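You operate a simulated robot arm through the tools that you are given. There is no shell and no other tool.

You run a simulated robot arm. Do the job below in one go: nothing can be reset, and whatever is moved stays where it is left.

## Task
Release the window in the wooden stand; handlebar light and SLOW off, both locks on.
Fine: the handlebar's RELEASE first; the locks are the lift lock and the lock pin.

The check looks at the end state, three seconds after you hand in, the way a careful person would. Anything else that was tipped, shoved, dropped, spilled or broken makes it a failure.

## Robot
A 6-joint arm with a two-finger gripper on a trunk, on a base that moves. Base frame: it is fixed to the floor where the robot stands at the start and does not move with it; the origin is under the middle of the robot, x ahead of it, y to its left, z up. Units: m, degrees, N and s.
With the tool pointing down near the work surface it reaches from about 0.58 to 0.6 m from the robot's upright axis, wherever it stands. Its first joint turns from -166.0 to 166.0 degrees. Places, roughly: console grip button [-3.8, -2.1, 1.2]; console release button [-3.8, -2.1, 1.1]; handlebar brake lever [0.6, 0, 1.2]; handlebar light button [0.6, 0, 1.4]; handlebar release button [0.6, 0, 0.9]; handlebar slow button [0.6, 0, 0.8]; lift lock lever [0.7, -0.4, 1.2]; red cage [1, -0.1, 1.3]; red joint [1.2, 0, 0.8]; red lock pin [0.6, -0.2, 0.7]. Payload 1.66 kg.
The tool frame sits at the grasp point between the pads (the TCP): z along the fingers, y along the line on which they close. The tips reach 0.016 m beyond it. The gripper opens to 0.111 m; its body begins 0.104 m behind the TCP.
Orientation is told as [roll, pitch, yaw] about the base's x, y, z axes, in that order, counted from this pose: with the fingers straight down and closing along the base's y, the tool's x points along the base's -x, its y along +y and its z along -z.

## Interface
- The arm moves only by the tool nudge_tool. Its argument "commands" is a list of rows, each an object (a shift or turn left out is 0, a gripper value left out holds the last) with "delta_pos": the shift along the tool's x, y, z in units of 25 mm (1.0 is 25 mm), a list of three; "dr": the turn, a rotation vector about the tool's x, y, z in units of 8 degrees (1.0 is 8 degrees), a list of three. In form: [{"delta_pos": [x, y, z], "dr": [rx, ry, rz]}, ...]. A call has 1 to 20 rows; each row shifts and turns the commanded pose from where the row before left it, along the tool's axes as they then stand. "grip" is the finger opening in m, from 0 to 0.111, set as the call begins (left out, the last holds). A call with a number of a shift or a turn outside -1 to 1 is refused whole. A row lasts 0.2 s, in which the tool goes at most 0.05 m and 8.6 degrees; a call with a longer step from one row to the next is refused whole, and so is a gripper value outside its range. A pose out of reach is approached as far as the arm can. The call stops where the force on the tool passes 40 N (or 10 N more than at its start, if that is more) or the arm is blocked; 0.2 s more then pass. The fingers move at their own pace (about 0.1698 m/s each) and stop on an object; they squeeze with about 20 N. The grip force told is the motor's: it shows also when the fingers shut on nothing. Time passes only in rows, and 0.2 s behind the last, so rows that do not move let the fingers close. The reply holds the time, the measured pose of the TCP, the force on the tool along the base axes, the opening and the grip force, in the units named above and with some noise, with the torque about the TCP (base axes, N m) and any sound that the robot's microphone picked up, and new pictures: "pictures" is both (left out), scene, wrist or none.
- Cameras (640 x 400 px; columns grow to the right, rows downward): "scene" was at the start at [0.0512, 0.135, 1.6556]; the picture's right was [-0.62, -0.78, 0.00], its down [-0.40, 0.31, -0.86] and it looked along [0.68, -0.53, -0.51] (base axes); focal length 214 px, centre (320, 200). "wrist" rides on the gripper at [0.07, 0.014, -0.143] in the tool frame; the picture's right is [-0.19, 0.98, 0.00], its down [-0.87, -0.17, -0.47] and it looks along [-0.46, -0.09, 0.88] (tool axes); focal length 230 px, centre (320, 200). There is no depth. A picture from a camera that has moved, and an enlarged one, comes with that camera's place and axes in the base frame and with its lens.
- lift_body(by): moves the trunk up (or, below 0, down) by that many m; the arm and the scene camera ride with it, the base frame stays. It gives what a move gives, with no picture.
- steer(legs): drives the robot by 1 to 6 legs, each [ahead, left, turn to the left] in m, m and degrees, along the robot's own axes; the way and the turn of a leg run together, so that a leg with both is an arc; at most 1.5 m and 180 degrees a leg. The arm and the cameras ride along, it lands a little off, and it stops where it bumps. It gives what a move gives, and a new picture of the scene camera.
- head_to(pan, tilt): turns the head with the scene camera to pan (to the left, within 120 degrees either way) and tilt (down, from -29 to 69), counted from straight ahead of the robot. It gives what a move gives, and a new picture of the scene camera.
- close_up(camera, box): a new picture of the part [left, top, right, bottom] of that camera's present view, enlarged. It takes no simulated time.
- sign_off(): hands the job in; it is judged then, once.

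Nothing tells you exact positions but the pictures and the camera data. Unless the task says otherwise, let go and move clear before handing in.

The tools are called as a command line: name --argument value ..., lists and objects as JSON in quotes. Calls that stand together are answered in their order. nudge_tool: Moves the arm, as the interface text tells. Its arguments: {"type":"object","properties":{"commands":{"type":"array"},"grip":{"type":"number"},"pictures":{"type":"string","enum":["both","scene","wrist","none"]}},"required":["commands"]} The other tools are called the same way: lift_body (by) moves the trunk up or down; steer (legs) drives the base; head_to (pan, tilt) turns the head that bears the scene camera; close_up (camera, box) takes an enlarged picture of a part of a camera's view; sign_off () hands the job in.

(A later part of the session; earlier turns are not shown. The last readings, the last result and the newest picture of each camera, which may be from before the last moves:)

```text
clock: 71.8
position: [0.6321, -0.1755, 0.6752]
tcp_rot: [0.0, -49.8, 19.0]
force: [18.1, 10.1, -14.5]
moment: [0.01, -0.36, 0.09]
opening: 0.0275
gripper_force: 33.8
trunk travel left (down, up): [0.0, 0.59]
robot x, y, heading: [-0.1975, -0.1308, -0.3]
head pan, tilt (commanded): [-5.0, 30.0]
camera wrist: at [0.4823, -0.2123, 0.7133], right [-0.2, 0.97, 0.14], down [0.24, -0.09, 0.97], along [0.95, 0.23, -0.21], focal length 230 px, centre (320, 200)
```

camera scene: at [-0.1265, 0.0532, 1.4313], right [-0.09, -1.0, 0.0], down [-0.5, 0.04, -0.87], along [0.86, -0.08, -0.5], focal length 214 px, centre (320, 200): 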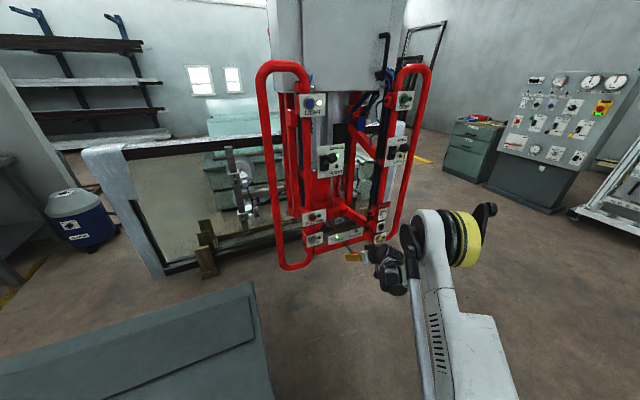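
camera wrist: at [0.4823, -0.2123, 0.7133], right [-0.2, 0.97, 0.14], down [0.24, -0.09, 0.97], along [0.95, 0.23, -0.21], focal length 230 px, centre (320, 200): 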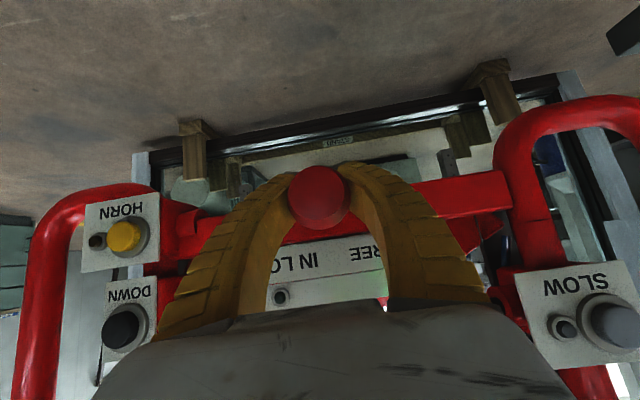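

The fingers pinched the tapered rear of the knob, which would rather pull it out than push it in. I let go, back off along the same line, close the fingers and will push on the knob's flat face instead.

nudge_tool --commands '[{"delta_pos": [0, 0, 0]}, {"delta_pos": [0, 0, 0]}, {"delta_pos": [0, 0, 0]}]' --grip 0.085 --pictures "none"

nudge_tool --commands '[{"delta_pos": [0, 0, -0.6]}, {"delta_pos": [0, 0, -1]}, {"delta_pos": [0, 0, -1]}, {"delta_pos": [0, 0, -1]}, {"delta_pos": [0, 0, 0]}]' --pictures "wrist"

```text
clock: 72.6
position: [0.632, -0.1772, 0.678]
tcp_rot: [0.0, -50.0, 19.0]
force: [0.0, 0.0, 0.0]
moment: [0.0, 0.03, -0.01]
opening: 0.0863
gripper_force: 0.7
trunk travel left (down, up): [0.0, 0.59]
robot x, y, heading: [-0.1958, -0.1319, 0.0]
head pan, tilt (commanded): [-5.0, 30.0]
```

```text
clock: 73.8
position: [0.5651, -0.1991, 0.7346]
tcp_rot: [-0.1, -50.0, 19.1]
force: [-0.7, 0.2, 0.4]
moment: [0.01, 0.02, -0.02]
opening: 0.086
gripper_force: 0.7
trunk travel left (down, up): [0.0, 0.59]
robot x, y, heading: [-0.1971, -0.1298, 0.1]
head pan, tilt (commanded): [-5.0, 30.0]
camera wrist: at [0.4149, -0.2362, 0.7729], right [-0.2, 0.97, 0.14], down [0.24, -0.09, 0.97], along [0.95, 0.23, -0.21], focal length 230 px, centre (320, 200)
```

wrist: 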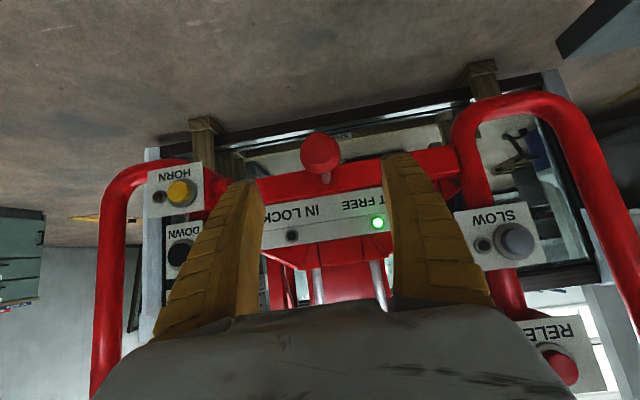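

The knob is free and unmoved. I close the fingers here and lower to its axis height, about 3 cm in front of its face.

nudge_tool --commands '[{"delta_pos": [0, 0, 0]}, {"delta_pos": [0, 0, 0]}, {"delta_pos": [0, 0, 0]}, {"delta_pos": [0.8, 0, 0.65]}, {"delta_pos": [0.76, 0, 0.66]}, {"delta_pos": [0, 0, 0]}]' --grip 0 --pictures "both"

close_up --camera "wrist" --box '[240, 100, 400, 220]'

close_up --camera "scene" --box '[300, 200, 420, 290]'

```text
clock: 75.2
position: [0.5656, -0.1993, 0.6843]
tcp_rot: [-0.1, -49.9, 19.0]
force: [0.4, 0.4, 0.0]
moment: [0.03, 0.0, -0.02]
opening: 0.0001
gripper_force: 20.1
trunk travel left (down, up): [0.0, 0.59]
robot x, y, heading: [-0.1956, -0.1293, -0.2]
head pan, tilt (commanded): [-5.0, 30.0]
camera scene: at [-0.1263, 0.0533, 1.4314], right [-0.09, -1.0, 0.0], down [-0.5, 0.04, -0.87], along [0.86, -0.08, -0.5], focal length 214 px, centre (320, 200)
camera wrist: at [0.4156, -0.2366, 0.7215], right [-0.2, 0.97, 0.14], down [0.24, -0.09, 0.97], along [0.95, 0.23, -0.21], focal length 230 px, centre (320, 200)
```

scene: 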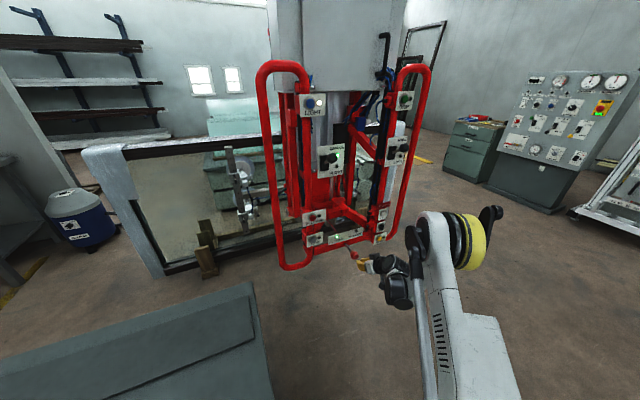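
wrist: 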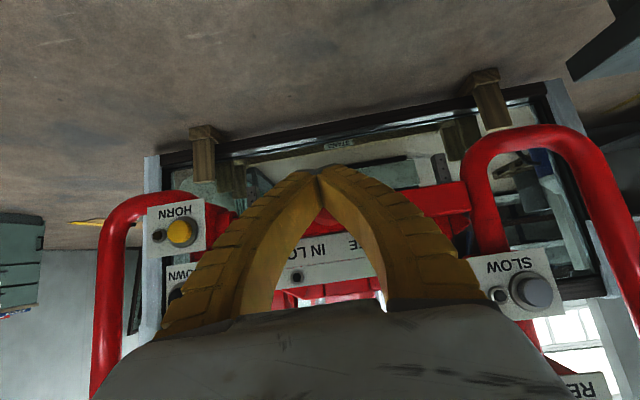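

```text
3.33 times, centred on (320, 160) of wrist
camera zoom: at [0.4156, -0.2366, 0.7215], right [-0.2, 0.97, 0.14], down [0.24, -0.09, 0.97], along [0.95, 0.23, -0.21], focal length 767 px, centre (320, 333)
```

zoom: 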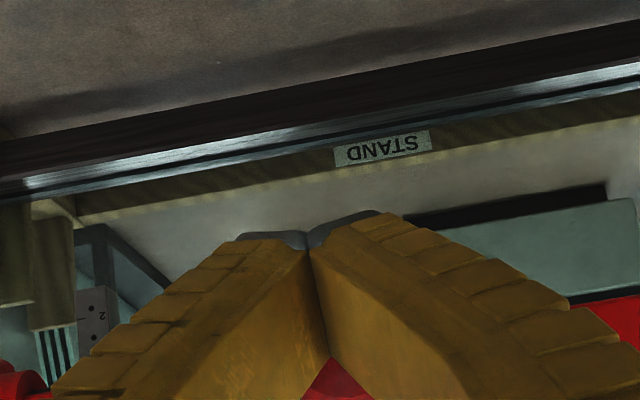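

```text
4.44 times, centred on (360, 245) of scene
camera zoom: at [-0.1263, 0.0533, 1.4314], right [-0.09, -1.0, 0.0], down [-0.5, 0.04, -0.87], along [0.86, -0.08, -0.5], focal length 953 px, centre (142, 0)
```

zoom: 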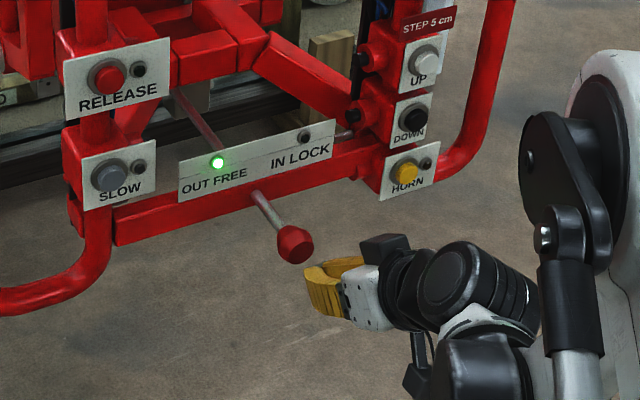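

The tips are now in front of the knob at its height. I push horizontally along the pin's axis in small steps.

nudge_tool --commands '[{"delta_pos": [-0.3215, 0, 0.383]}, {"delta_pos": [-0.3215, 0, 0.383]}, {"delta_pos": [-0.3215, 0, 0.383]}, {"delta_pos": [-0.3215, 0, 0.383]}]' --pictures "wrist"

close_up --camera "scene" --box '[300, 200, 420, 290]'

```text
clock: 76.2
position: [0.6136, -0.1833, 0.6826]
tcp_rot: [-0.1, -50.1, 19.0]
force: [-1.5, -0.7, -0.2]
moment: [-0.07, 0.0, 0.01]
opening: 0.0
gripper_force: 28.9
trunk travel left (down, up): [0.0, 0.59]
robot x, y, heading: [-0.1986, -0.132, 0.2]
head pan, tilt (commanded): [-5.0, 30.0]
camera wrist: at [0.463, -0.2199, 0.7212], right [-0.2, 0.97, 0.14], down [0.24, -0.09, 0.97], along [0.95, 0.23, -0.21], focal length 230 px, centre (320, 200)
```

wrist: 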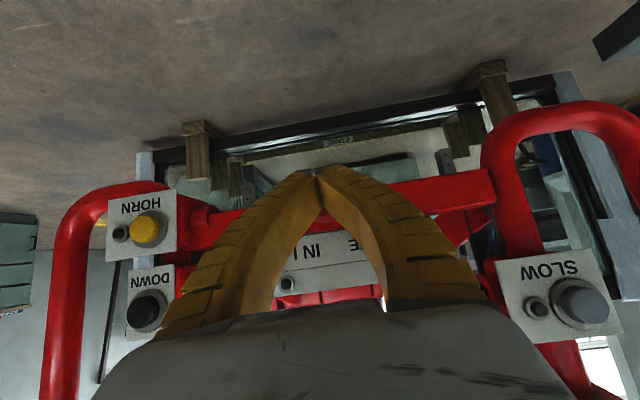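

```text
4.44 times, centred on (360, 245) of scene
camera zoom: at [-0.1266, 0.0533, 1.4313], right [-0.09, -1.0, 0.0], down [-0.5, 0.04, -0.87], along [0.86, -0.08, -0.5], focal length 953 px, centre (142, 0)
```

zoom: 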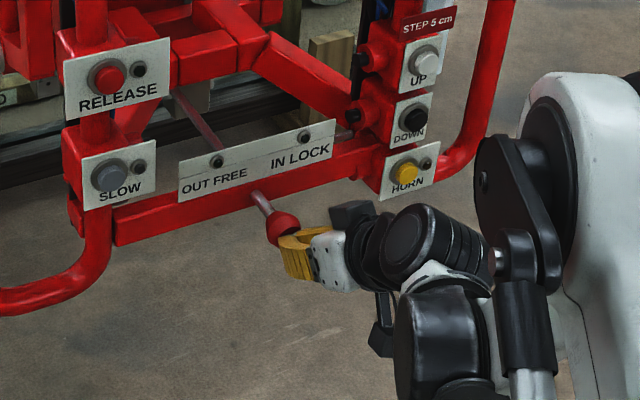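

The pin moves in easily and the OUT FREE lamp has gone out. I continue pushing.

nudge_tool --commands '[{"delta_pos": [-0.3215, 0, 0.383]}, {"delta_pos": [-0.3215, 0, 0.383]}]' --pictures "wrist"

close_up --camera "scene" --box '[300, 200, 420, 290]'

```text
clock: 76.8
position: [0.6302, -0.1778, 0.6815]
tcp_rot: [0.1, -49.7, 19.0]
force: [-14.3, -3.4, 5.3]
moment: [0.04, -0.1, 0.03]
opening: 0.0061
gripper_force: 28.3
trunk travel left (down, up): [0.0, 0.59]
robot x, y, heading: [-0.1986, -0.1307, -0.2]
head pan, tilt (commanded): [-5.0, 30.0]
stopped in row 2: the force on the tool passed its limit at 48 N (the readings are from after the stop); the commanded pose is now the measured one
camera wrist: at [0.4801, -0.2152, 0.7209], right [-0.2, 0.97, 0.14], down [0.24, -0.09, 0.97], along [0.95, 0.23, -0.22], focal length 230 px, centre (320, 200)
```

wrist: 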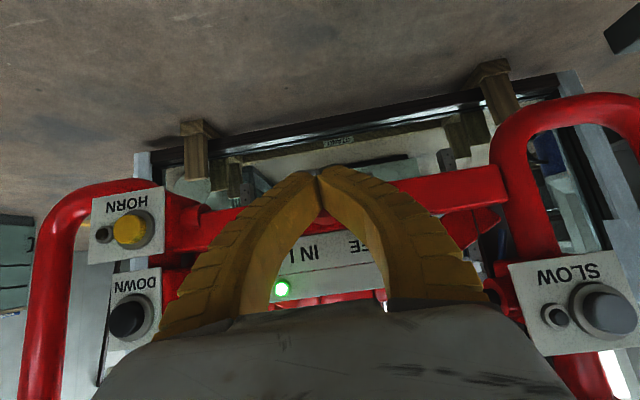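

```text
4.44 times, centred on (360, 245) of scene
camera zoom: at [-0.1284, 0.0529, 1.4316], right [-0.09, -1.0, 0.0], down [-0.5, 0.04, -0.87], along [0.86, -0.08, -0.5], focal length 953 px, centre (142, 0)
```

zoom: 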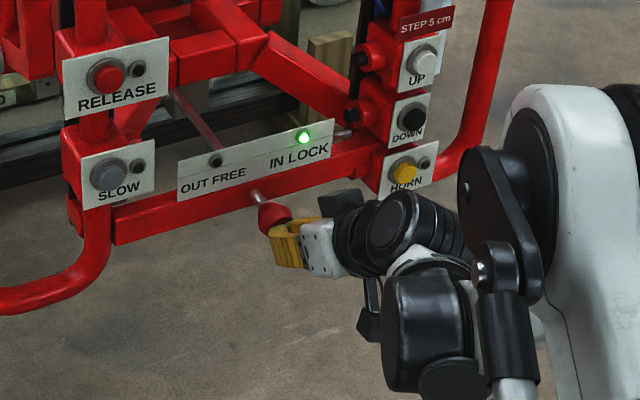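

The IN LOCK lamp is green and the pin has hit its stop. I back straight off.

nudge_tool --commands '[{"delta_pos": [0.3215, 0, -0.383]}, {"delta_pos": [0.643, 0, -0.766]}, {"delta_pos": [0.643, 0, -0.766]}, {"delta_pos": [0.643, 0, -0.766]}, {"delta_pos": [0.643, 0, -0.766]}]' --pictures "wrist"

close_up --camera "scene" --box '[290, 80, 440, 280]'

```text
clock: 78.0
position: [0.5244, -0.2142, 0.6811]
tcp_rot: [-0.1, -49.5, 19.0]
force: [0.1, -0.3, -0.5]
moment: [-0.02, 0.01, 0.02]
opening: 0.0
gripper_force: 28.3
trunk travel left (down, up): [0.0, 0.59]
robot x, y, heading: [-0.1979, -0.131, -0.1]
head pan, tilt (commanded): [-5.0, 30.0]
camera wrist: at [0.3755, -0.2508, 0.7205], right [-0.2, 0.97, 0.14], down [0.25, -0.09, 0.96], along [0.95, 0.23, -0.22], focal length 230 px, centre (320, 200)
```

wrist: 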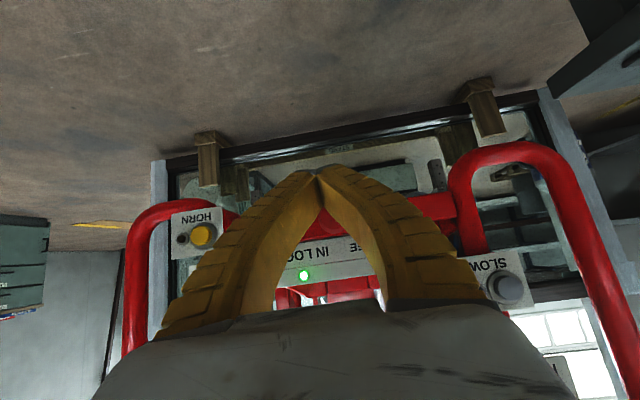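

```text
2.00 times, centred on (365, 180) of scene
camera zoom: at [-0.1267, 0.0532, 1.4314], right [-0.09, -1.0, 0.0], down [-0.5, 0.04, -0.87], along [0.86, -0.08, -0.5], focal length 429 px, centre (230, 240)
```

zoom: 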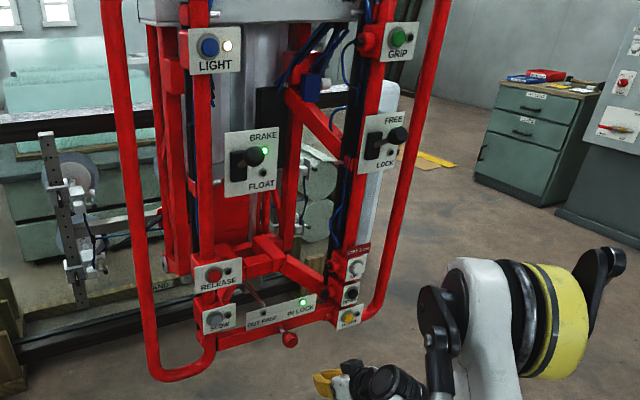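

The pin stays in with IN LOCK lit. Next comes the lift lock lever, so I raise the trunk 0.3 m and then refine the lever's position.

lift_body --by 0.3

nudge_tool --commands '[{"delta_pos": [0, -1, 0]}, {"delta_pos": [0, -1, 0]}, {"delta_pos": [0, -1, 0]}, {"delta_pos": [0, -1, 0]}, {"delta_pos": [0, -1, 0]}, {"delta_pos": [0, -1, 0]}, {"delta_pos": [0, -1, 0]}]' --pictures "both"

```text
clock: 81.0
position: [0.5256, -0.2133, 0.9806]
tcp_rot: [0.0, -49.6, 19.0]
force: [0.7, 0.5, -1.0]
moment: [0.03, -0.01, -0.04]
opening: 0.0
gripper_force: 29.2
trunk travel left (down, up): [-0.3, 0.29]
robot x, y, heading: [-0.1975, -0.1287, -0.1]
head pan, tilt (commanded): [-5.0, 30.0]
```

```text
clock: 82.6
position: [0.5841, -0.381, 0.9815]
tcp_rot: [-0.1, -49.5, 18.9]
force: [-0.2, -0.9, -0.3]
moment: [0.01, 0.0, 0.02]
opening: 0.0003
gripper_force: 28.5
trunk travel left (down, up): [-0.3, 0.29]
robot x, y, heading: [-0.1973, -0.1288, -0.1]
head pan, tilt (commanded): [-5.0, 30.0]
camera scene: at [-0.1266, 0.0526, 1.7314], right [-0.09, -1.0, 0.0], down [-0.5, 0.04, -0.87], along [0.86, -0.08, -0.5], focal length 214 px, centre (320, 200)
camera wrist: at [0.4336, -0.4171, 1.0207], right [-0.2, 0.97, 0.14], down [0.25, -0.09, 0.96], along [0.95, 0.23, -0.22], focal length 230 px, centre (320, 200)
```

scene: 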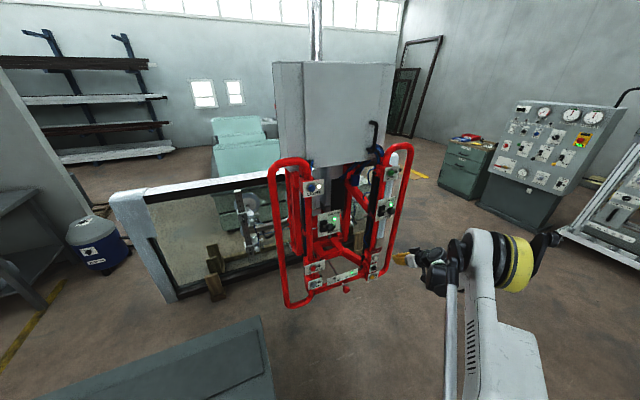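
wrist: 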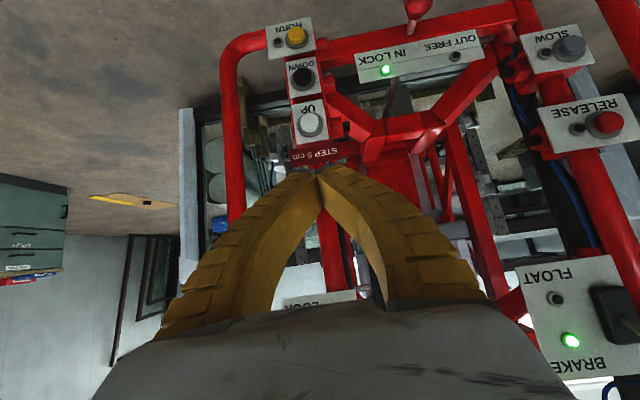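

I move up in front of the lever, keeping about 8 cm clear of its knob, to look at it from slightly above.

nudge_tool --commands '[{"delta_pos": [-0.766, -0.2, -0.643]}, {"delta_pos": [-0.766, -0.2, -0.643]}, {"delta_pos": [-0.766, -0.2, -0.643]}, {"delta_pos": [-0.766, -0.2, -0.643]}, {"delta_pos": [-0.766, 0, -0.643]}, {"delta_pos": [-0.766, 0, -0.643]}, {"delta_pos": [-0.766, 0, -0.643]}, {"delta_pos": [-0.766, 0, -0.643]}, {"delta_pos": [-0.766, 0, -0.643]}, {"delta_pos": [-0.766, 0, -0.643]}, {"delta_pos": [-0.766, 0, -0.643]}]' --pictures "both"

```text
clock: 85.0
position: [0.59, -0.3985, 1.256]
tcp_rot: [0.0, -49.5, 18.9]
force: [0.1, 0.2, 0.6]
moment: [-0.02, 0.0, -0.02]
opening: 0.0
gripper_force: 29.2
trunk travel left (down, up): [-0.3, 0.29]
robot x, y, heading: [-0.1967, -0.1311, -0.4]
head pan, tilt (commanded): [-5.0, 30.0]
camera scene: at [-0.1272, 0.0534, 1.7314], right [-0.09, -1.0, 0.0], down [-0.5, 0.04, -0.87], along [0.86, -0.08, -0.5], focal length 214 px, centre (320, 200)
camera wrist: at [0.4403, -0.4349, 1.2958], right [-0.2, 0.97, 0.14], down [0.25, -0.09, 0.97], along [0.95, 0.23, -0.22], focal length 230 px, centre (320, 200)
```

scene: 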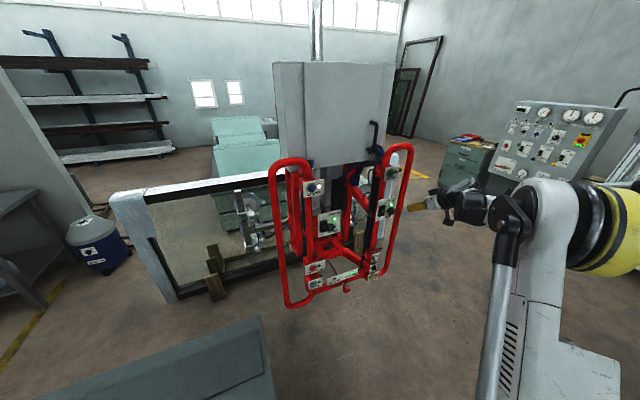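
wrist: 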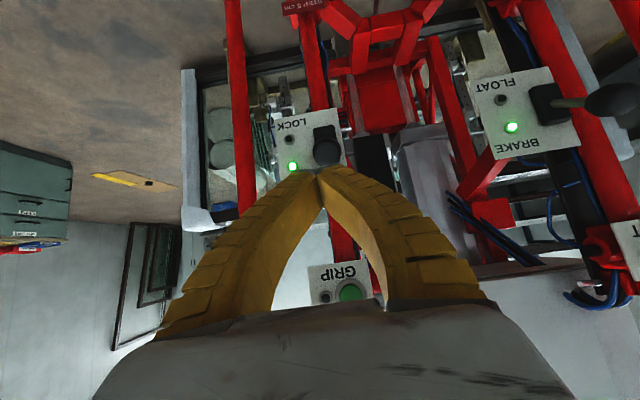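

close_up --camera "wrist" --box '[250, 95, 390, 195]'

close_up --camera "scene" --box '[350, 140, 470, 230]'

```text
4.00 times, centred on (320, 145) of wrist
camera zoom: at [0.4403, -0.4349, 1.2958], right [-0.2, 0.97, 0.14], down [0.25, -0.09, 0.97], along [0.95, 0.23, -0.22], focal length 920 px, centre (320, 420)
```

zoom: 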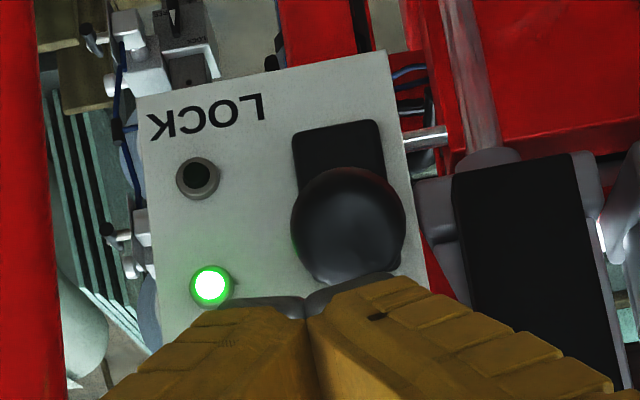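

```text
4.44 times, centred on (410, 185) of scene
camera zoom: at [-0.1272, 0.0534, 1.7314], right [-0.09, -1.0, 0.0], down [-0.5, 0.04, -0.87], along [0.86, -0.08, -0.5], focal length 953 px, centre (-80, 267)
```

zoom: 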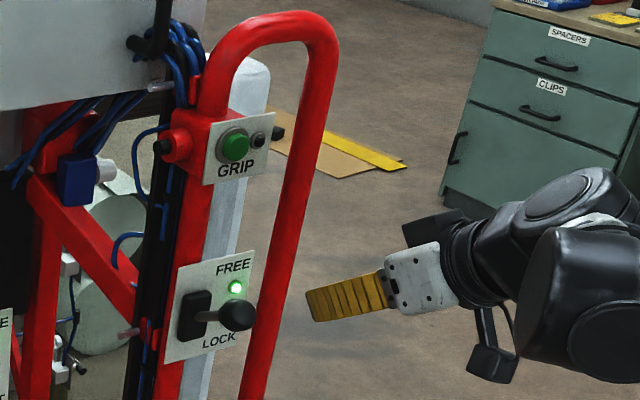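

The lever's knob is at about [0.692, -0.356, 1.179], with its pivot near z = 1.139 and LOCK below. I bring the closed fingertips above the knob.

nudge_tool --commands '[{"delta_pos": [-0.643, 0.13, 0.766]}, {"delta_pos": [-0.643, 0.13, 0.766]}, {"delta_pos": [-0.643, 0, 0.766]}, {"delta_pos": [-0.643, 0, 0.766]}, {"delta_pos": [-0.257, 0, 0.306]}]' --pictures "both"

close_up --camera "scene" --box '[350, 140, 470, 230]'

close_up --camera "wrist" --box '[250, 95, 390, 195]'

```text
clock: 86.2
position: [0.6923, -0.3556, 1.2565]
tcp_rot: [-0.1, -49.6, 19.0]
force: [0.2, -0.1, -0.1]
moment: [0.0, -0.01, -0.01]
opening: 0.0001
gripper_force: 28.7
trunk travel left (down, up): [-0.3, 0.29]
robot x, y, heading: [-0.2007, -0.1265, 0.3]
head pan, tilt (commanded): [-5.0, 30.0]
camera scene: at [-0.1267, 0.0533, 1.7313], right [-0.09, -1.0, 0.0], down [-0.5, 0.04, -0.87], along [0.86, -0.08, -0.5], focal length 214 px, centre (320, 200)
camera wrist: at [0.5427, -0.3927, 1.2951], right [-0.2, 0.97, 0.14], down [0.25, -0.09, 0.96], along [0.95, 0.23, -0.22], focal length 230 px, centre (320, 200)
```

scene: 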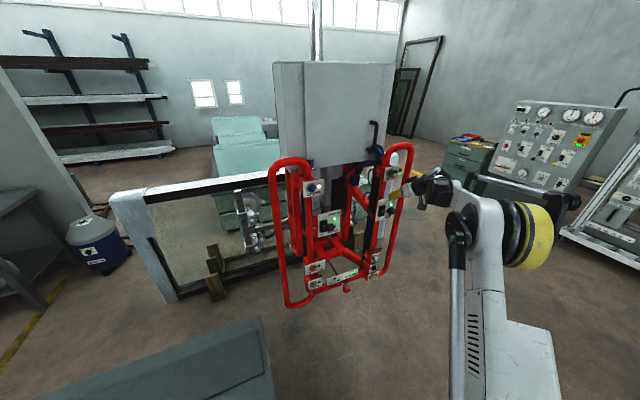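
wrist: 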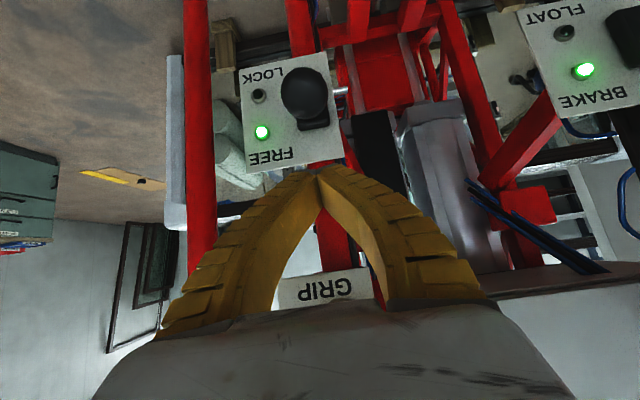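

```text
4.44 times, centred on (410, 185) of scene
camera zoom: at [-0.1267, 0.0533, 1.7313], right [-0.09, -1.0, 0.0], down [-0.5, 0.04, -0.87], along [0.86, -0.08, -0.5], focal length 953 px, centre (-80, 267)
```

zoom: 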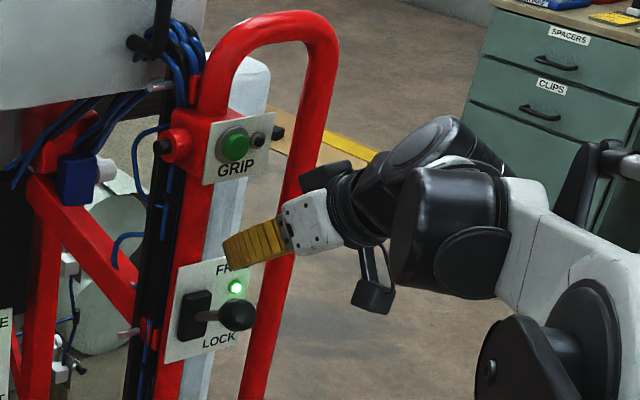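

```text
4.00 times, centred on (320, 145) of wrist
camera zoom: at [0.5427, -0.3927, 1.2951], right [-0.2, 0.97, 0.14], down [0.25, -0.09, 0.96], along [0.95, 0.23, -0.22], focal length 920 px, centre (320, 420)
```

zoom: 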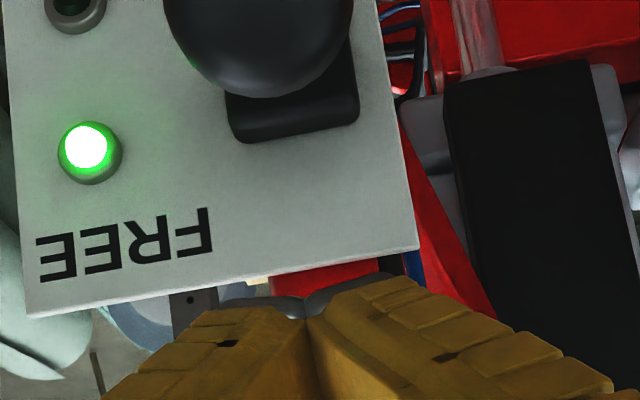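

The fingertips are right above the knob. I press downward step by step.

nudge_tool --commands '[{"delta_pos": [0.766, 0, 0.643]}, {"delta_pos": [0.46, 0, 0.386]}, {"delta_pos": [0.306, 0, 0.257]}, {"delta_pos": [0.306, 0, 0.257]}]' --pictures "wrist"

close_up --camera "scene" --box '[350, 140, 470, 230]'

```text
clock: 87.2
position: [0.6924, -0.3552, 1.1951]
tcp_rot: [0.0, -49.6, 19.0]
force: [0.2, -0.5, -0.3]
moment: [0.03, 0.01, 0.03]
opening: 0.006
gripper_force: 28.5
trunk travel left (down, up): [-0.3, 0.29]
robot x, y, heading: [-0.1964, -0.1332, -0.1]
head pan, tilt (commanded): [-5.0, 30.0]
camera wrist: at [0.5424, -0.3932, 1.2345], right [-0.2, 0.97, 0.14], down [0.25, -0.09, 0.96], along [0.95, 0.23, -0.22], focal length 230 px, centre (320, 200)
```

wrist: 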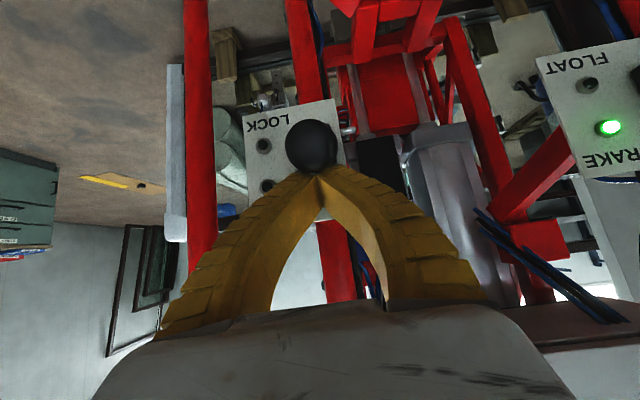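

```text
4.44 times, centred on (410, 185) of scene
camera zoom: at [-0.1264, 0.0532, 1.7313], right [-0.09, -1.0, 0.0], down [-0.5, 0.04, -0.87], along [0.86, -0.08, -0.5], focal length 953 px, centre (-80, 267)
```

zoom: 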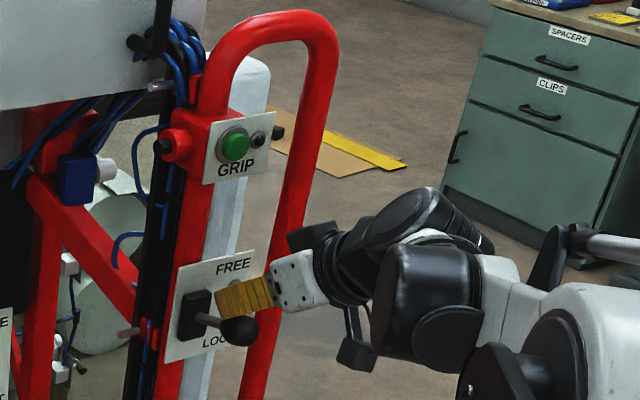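

The lever is coming down and the FREE lamp is out. I keep pressing.

nudge_tool --commands '[{"delta_pos": [0.306, 0, 0.257]}, {"delta_pos": [0.306, 0, 0.257]}, {"delta_pos": [0.306, 0, 0.257]}, {"delta_pos": [0.306, 0, 0.257]}]' --pictures "wrist"

close_up --camera "scene" --box '[350, 140, 470, 230]'

```text
clock: 88.2
position: [0.6925, -0.3557, 1.1555]
tcp_rot: [0.0, -49.6, 19.0]
force: [0.1, 0.3, -0.6]
moment: [0.0, -0.03, -0.02]
opening: 0.0
gripper_force: 28.4
trunk travel left (down, up): [-0.3, 0.29]
robot x, y, heading: [-0.198, -0.1333, -0.3]
head pan, tilt (commanded): [-5.0, 30.0]
camera wrist: at [0.5428, -0.3926, 1.1946], right [-0.2, 0.97, 0.14], down [0.25, -0.09, 0.96], along [0.95, 0.23, -0.22], focal length 230 px, centre (320, 200)
```

wrist: 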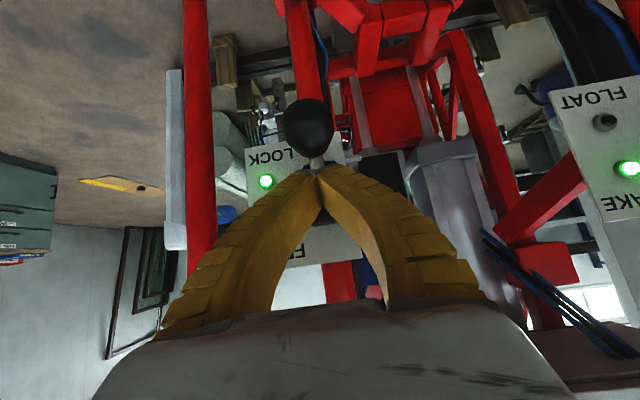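

```text
4.44 times, centred on (410, 185) of scene
camera zoom: at [-0.1264, 0.0532, 1.7313], right [-0.09, -1.0, 0.0], down [-0.5, 0.04, -0.87], along [0.86, -0.08, -0.5], focal length 953 px, centre (-80, 267)
```

zoom: 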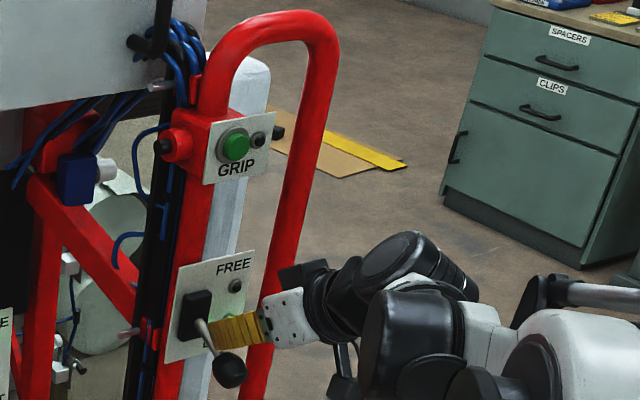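

The LOCK lamp is green and the lever has snapped down. I retract up and back along the tool axis without touching it.

nudge_tool --commands '[{"delta_pos": [-0.3, 0, -0.3]}, {"delta_pos": [0, 0, -1]}, {"delta_pos": [0, 0, -1]}, {"delta_pos": [0, 0, -1]}, {"delta_pos": [0, 0, -1]}, {"delta_pos": [0, 0, -1]}, {"delta_pos": [0, 0, -1]}]' --pictures "both"

close_up --camera "scene" --box '[270, 150, 420, 310]'

```text
clock: 89.8
position: [0.5815, -0.3946, 1.264]
tcp_rot: [0.0, -49.6, 19.1]
force: [0.1, -0.2, 0.3]
moment: [-0.05, 0.04, 0.03]
opening: 0.0
gripper_force: 28.9
trunk travel left (down, up): [-0.3, 0.29]
robot x, y, heading: [-0.1968, -0.1284, -0.1]
head pan, tilt (commanded): [-5.0, 30.0]
camera scene: at [-0.1277, 0.0532, 1.7314], right [-0.09, -1.0, 0.0], down [-0.5, 0.04, -0.87], along [0.86, -0.08, -0.5], focal length 214 px, centre (320, 200)
camera wrist: at [0.4318, -0.4309, 1.3037], right [-0.2, 0.97, 0.14], down [0.25, -0.09, 0.96], along [0.95, 0.23, -0.22], focal length 230 px, centre (320, 200)
```

scene: 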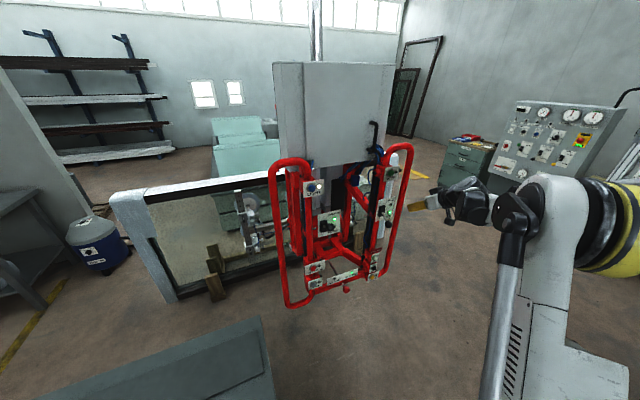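
wrist: 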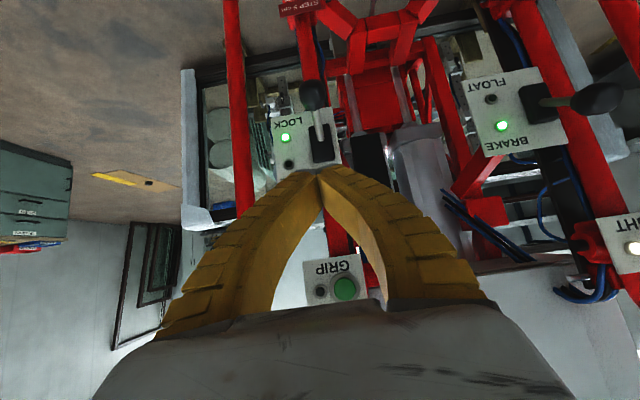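

```text
2.50 times, centred on (345, 230) of scene
camera zoom: at [-0.1277, 0.0532, 1.7314], right [-0.09, -1.0, 0.0], down [-0.5, 0.04, -0.87], along [0.86, -0.08, -0.5], focal length 536 px, centre (258, 125)
```

zoom: 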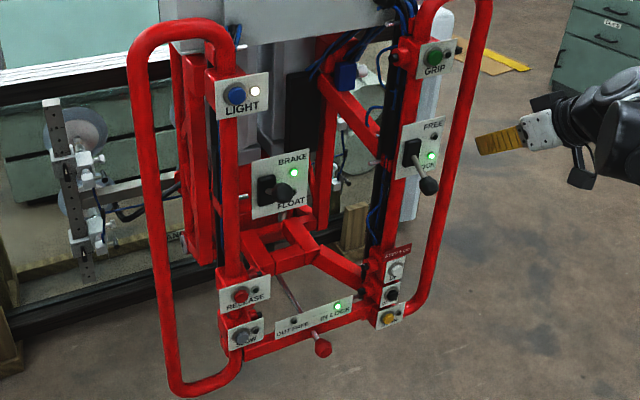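

Both locks are on. The LIGHT lamp is still lit, so I level the tool and move across to LIGHT, keeping well in front of the BRAKE lever.

nudge_tool --commands '[{"dr": [0, -1, 0]}, {"dr": [0, -1, 0]}, {"dr": [0, -1, 0]}, {"dr": [0, -1, 0]}, {"dr": [0, -1, 0]}, {"delta_pos": [-0.9, 0, 0]}, {"delta_pos": [-0.9, 0, 0]}, {"delta_pos": [-0.9, 0, 0]}, {"delta_pos": [-0.8, 0, 0]}]' --pictures "none"

nudge_tool --commands '[{"delta_pos": [0, 1, 0]}, {"delta_pos": [0, 1, 0]}, {"delta_pos": [0, 1, 0]}, {"delta_pos": [0, 1, 0]}, {"delta_pos": [0, 1, 0]}, {"delta_pos": [0, 1, 0]}, {"delta_pos": [0, 1, 0]}, {"delta_pos": [0, 1, 0]}, {"delta_pos": [0, 1, 0]}, {"delta_pos": [0, 1, 0]}, {"delta_pos": [0, 1, 0]}, {"delta_pos": [0, 1, 0]}, {"delta_pos": [0, 1, 0]}, {"delta_pos": [0, 1, 0]}, {"delta_pos": [0, 1, 0]}]' --pictures "both"

```text
clock: 91.8
position: [0.5834, -0.3934, 1.3517]
tcp_rot: [-2.9, -89.7, 21.9]
force: [0.2, 0.0, -1.1]
moment: [0.02, 0.02, -0.03]
opening: 0.0
gripper_force: 28.6
trunk travel left (down, up): [-0.3, 0.29]
robot x, y, heading: [-0.197, -0.1286, -0.2]
head pan, tilt (commanded): [-5.0, 30.0]
```

```text
clock: 95.0
position: [0.461, -0.0384, 1.3526]
tcp_rot: [-8.5, -89.6, 27.5]
force: [0.7, -0.7, 0.1]
moment: [-0.04, 0.03, 0.01]
opening: 0.0002
gripper_force: 28.6
trunk travel left (down, up): [-0.3, 0.29]
robot x, y, heading: [-0.1975, -0.1311, -0.1]
head pan, tilt (commanded): [-5.0, 30.0]
camera scene: at [-0.127, 0.0538, 1.7313], right [-0.09, -1.0, 0.0], down [-0.5, 0.04, -0.87], along [0.86, -0.08, -0.5], focal length 214 px, centre (320, 200)
camera wrist: at [0.3216, -0.072, 1.2823], right [-0.32, 0.93, 0.19], down [-0.39, -0.31, 0.87], along [0.87, 0.2, 0.46], focal length 230 px, centre (320, 200)
```

scene: 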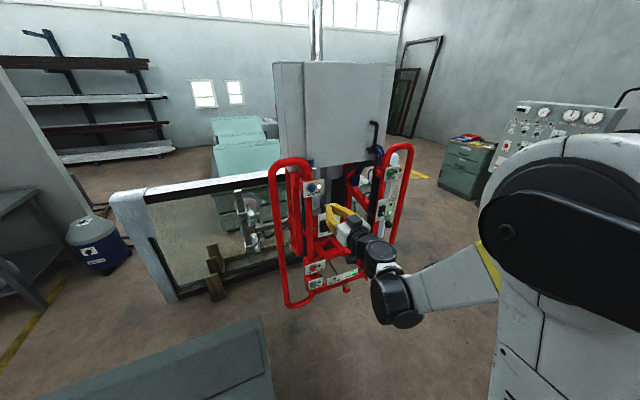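
wrist: 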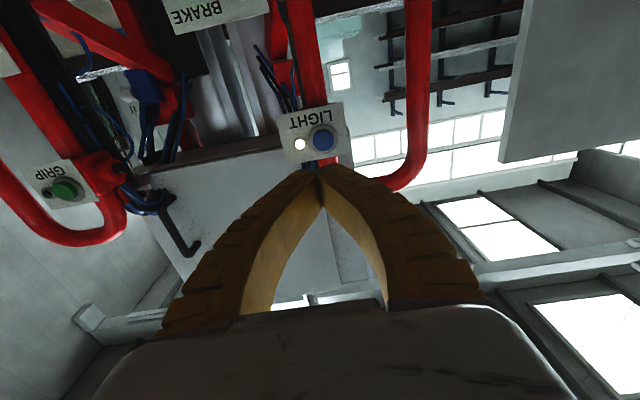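

LIGHT is exactly on the tool axis, about 15 cm ahead. I approach 12.5 cm and look.

nudge_tool --commands '[{"delta_pos": [0, 0.1, 1]}, {"delta_pos": [0, 0, 1]}, {"delta_pos": [0, 0, 1]}, {"delta_pos": [0, 0, 1]}, {"delta_pos": [0, 0, 0.8]}]' --pictures "wrist"

close_up --camera "wrist" --box '[240, 80, 400, 220]'

```text
clock: 96.2
position: [0.5746, 0.0021, 1.3497]
tcp_rot: [-1.9, -89.5, 20.9]
force: [-0.1, 0.3, 0.9]
moment: [-0.03, -0.02, -0.01]
opening: 0.0
gripper_force: 28.5
trunk travel left (down, up): [-0.3, 0.29]
robot x, y, heading: [-0.1997, -0.1293, -0.1]
head pan, tilt (commanded): [-5.0, 30.0]
camera wrist: at [0.4352, -0.0303, 1.2808], right [-0.32, 0.93, 0.19], down [-0.39, -0.31, 0.87], along [0.87, 0.2, 0.46], focal length 230 px, centre (320, 200)
```

wrist: 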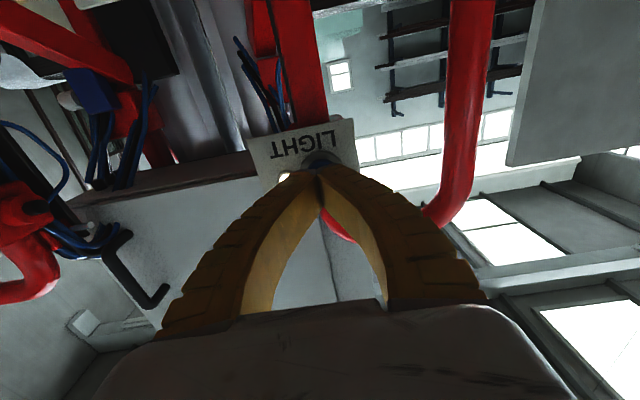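

```text
2.86 times, centred on (320, 150) of wrist
camera zoom: at [0.4352, -0.0303, 1.2808], right [-0.32, 0.93, 0.19], down [-0.39, -0.31, 0.87], along [0.87, 0.2, 0.46], focal length 657 px, centre (320, 343)
```

zoom: 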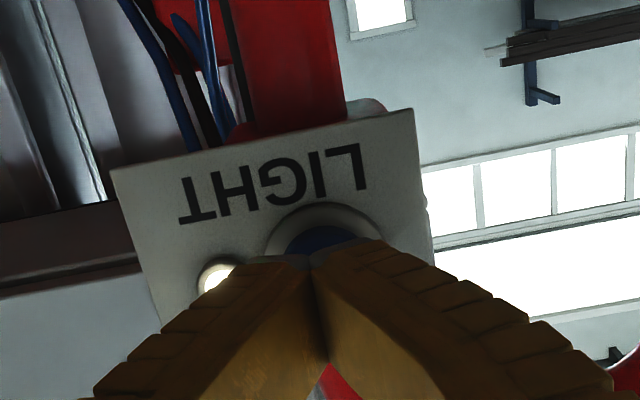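

LIGHT is centred in front of the tips. I press in small steps.

nudge_tool --commands '[{"delta_pos": [0, 0.1, 0.4]}, {"delta_pos": [0, 0, 0.2]}, {"delta_pos": [0, 0, 0.15]}, {"delta_pos": [0, 0, 0.15]}]' --pictures "wrist"

```text
clock: 97.2
position: [0.5955, 0.0128, 1.35]
tcp_rot: [-2.4, -89.6, 21.4]
force: [0.4, 0.0, 0.4]
moment: [0.02, -0.02, 0.02]
opening: 0.0
gripper_force: 28.4
trunk travel left (down, up): [-0.3, 0.29]
robot x, y, heading: [-0.1989, -0.1317, -0.2]
head pan, tilt (commanded): [-5.0, 30.0]
camera wrist: at [0.4552, -0.0207, 1.2811], right [-0.32, 0.93, 0.19], down [-0.39, -0.31, 0.87], along [0.87, 0.2, 0.46], focal length 230 px, centre (320, 200)
```

wrist: 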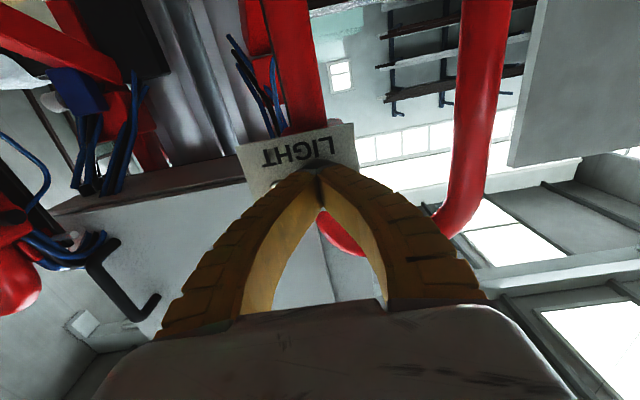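

nudge_tool --commands '[{"delta_pos": [0, 0, 0.15]}, {"delta_pos": [0, 0, 0.15]}]' --pictures "wrist"

close_up --camera "wrist" --box '[240, 80, 400, 220]'

close_up --camera "scene" --box '[280, 150, 400, 240]'

```text
clock: 97.8
position: [0.6008, 0.0152, 1.3496]
tcp_rot: [-2.8, -89.6, 21.5]
force: [-4.5, -1.3, -2.6]
moment: [0.02, 0.01, -0.01]
opening: 0.0059
gripper_force: 28.7
trunk travel left (down, up): [-0.3, 0.29]
robot x, y, heading: [-0.1976, -0.1325, 0.1]
head pan, tilt (commanded): [-5.0, 30.0]
heard: click
camera wrist: at [0.4617, -0.0188, 1.2813], right [-0.32, 0.93, 0.19], down [-0.39, -0.31, 0.87], along [0.87, 0.2, 0.46], focal length 230 px, centre (320, 200)
```

wrist: 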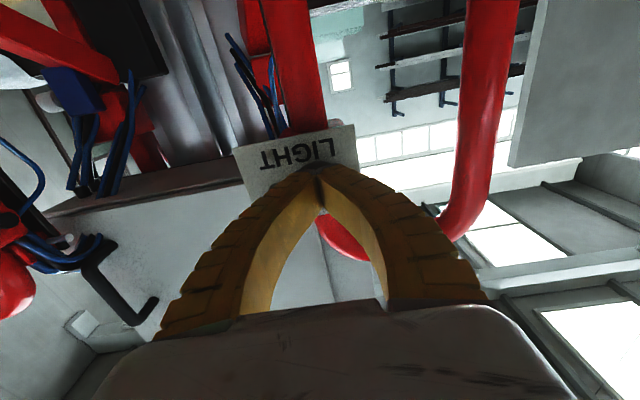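

```text
2.86 times, centred on (320, 150) of wrist
camera zoom: at [0.4617, -0.0188, 1.2813], right [-0.32, 0.93, 0.19], down [-0.39, -0.31, 0.87], along [0.87, 0.2, 0.46], focal length 657 px, centre (320, 343)
```

zoom: 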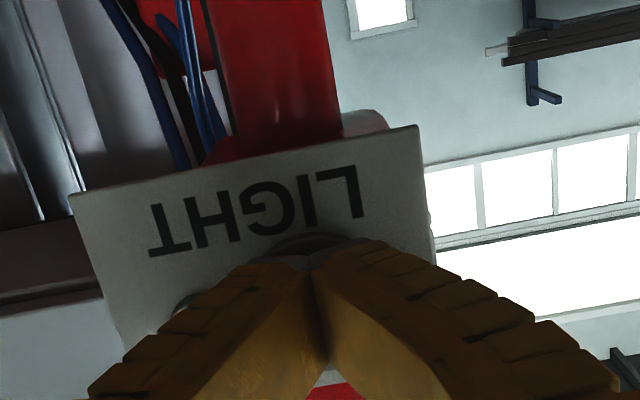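

```text
4.44 times, centred on (340, 195) of scene
camera zoom: at [-0.1275, 0.0528, 1.7314], right [-0.09, -1.0, 0.0], down [-0.5, 0.04, -0.87], along [0.86, -0.08, -0.5], focal length 953 px, centre (231, 222)
```

zoom: 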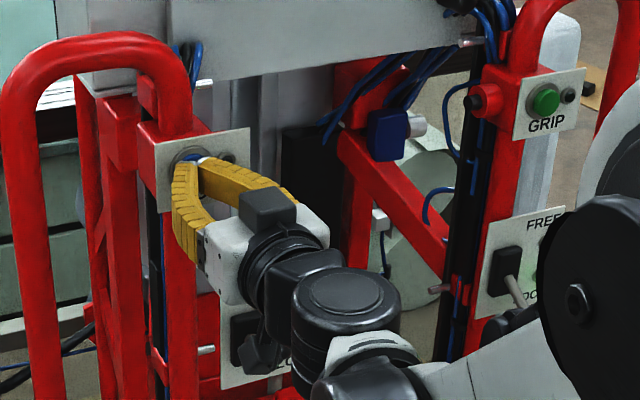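

LIGHT clicked and its lamp is dark. I back straight off and then check every indicator.

nudge_tool --commands '[{"delta_pos": [0, 0, -0.5]}, {"delta_pos": [0, 0, -1]}, {"delta_pos": [0, 0, -1]}, {"delta_pos": [0, 0, -1]}, {"delta_pos": [0, 0, -1]}, {"delta_pos": [0, 0, -1]}, {"delta_pos": [0, 0, -1]}]' --pictures "both"

close_up --camera "scene" --box '[270, 150, 420, 310]'

```text
clock: 99.4
position: [0.4481, -0.0382, 1.3515]
tcp_rot: [-3.5, -89.6, 22.3]
force: [0.1, -0.4, 0.7]
moment: [0.01, 0.03, 0.01]
opening: 0.0
gripper_force: 28.6
trunk travel left (down, up): [-0.3, 0.29]
robot x, y, heading: [-0.2001, -0.128, 0.0]
head pan, tilt (commanded): [-5.0, 30.0]
camera scene: at [-0.1276, 0.0529, 1.7314], right [-0.09, -1.0, 0.0], down [-0.5, 0.04, -0.87], along [0.86, -0.08, -0.5], focal length 214 px, centre (320, 200)
camera wrist: at [0.3077, -0.0723, 1.2823], right [-0.32, 0.93, 0.19], down [-0.39, -0.31, 0.87], along [0.87, 0.2, 0.46], focal length 230 px, centre (320, 200)
```

scene: 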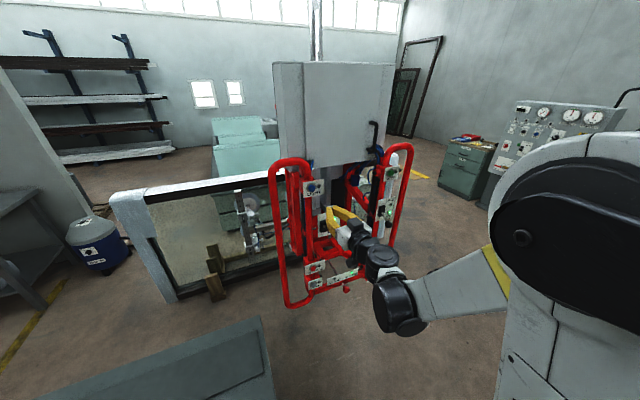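
wrist: 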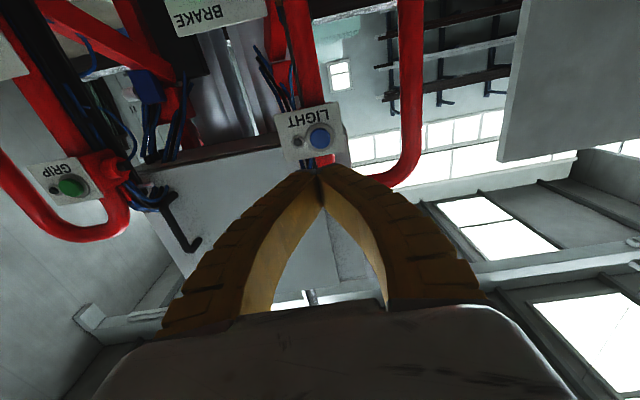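

```text
2.50 times, centred on (345, 230) of scene
camera zoom: at [-0.1276, 0.0529, 1.7314], right [-0.09, -1.0, 0.0], down [-0.5, 0.04, -0.87], along [0.86, -0.08, -0.5], focal length 536 px, centre (258, 125)
```

zoom: 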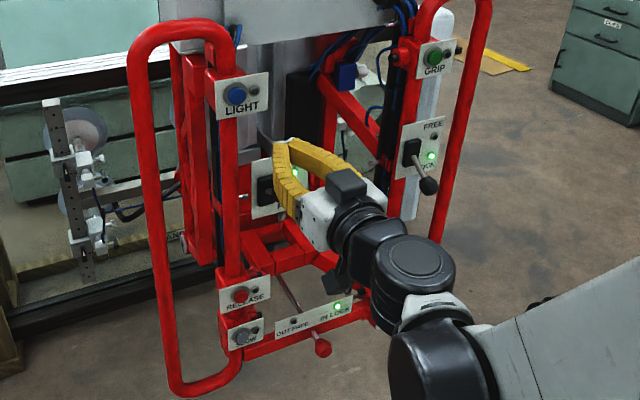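

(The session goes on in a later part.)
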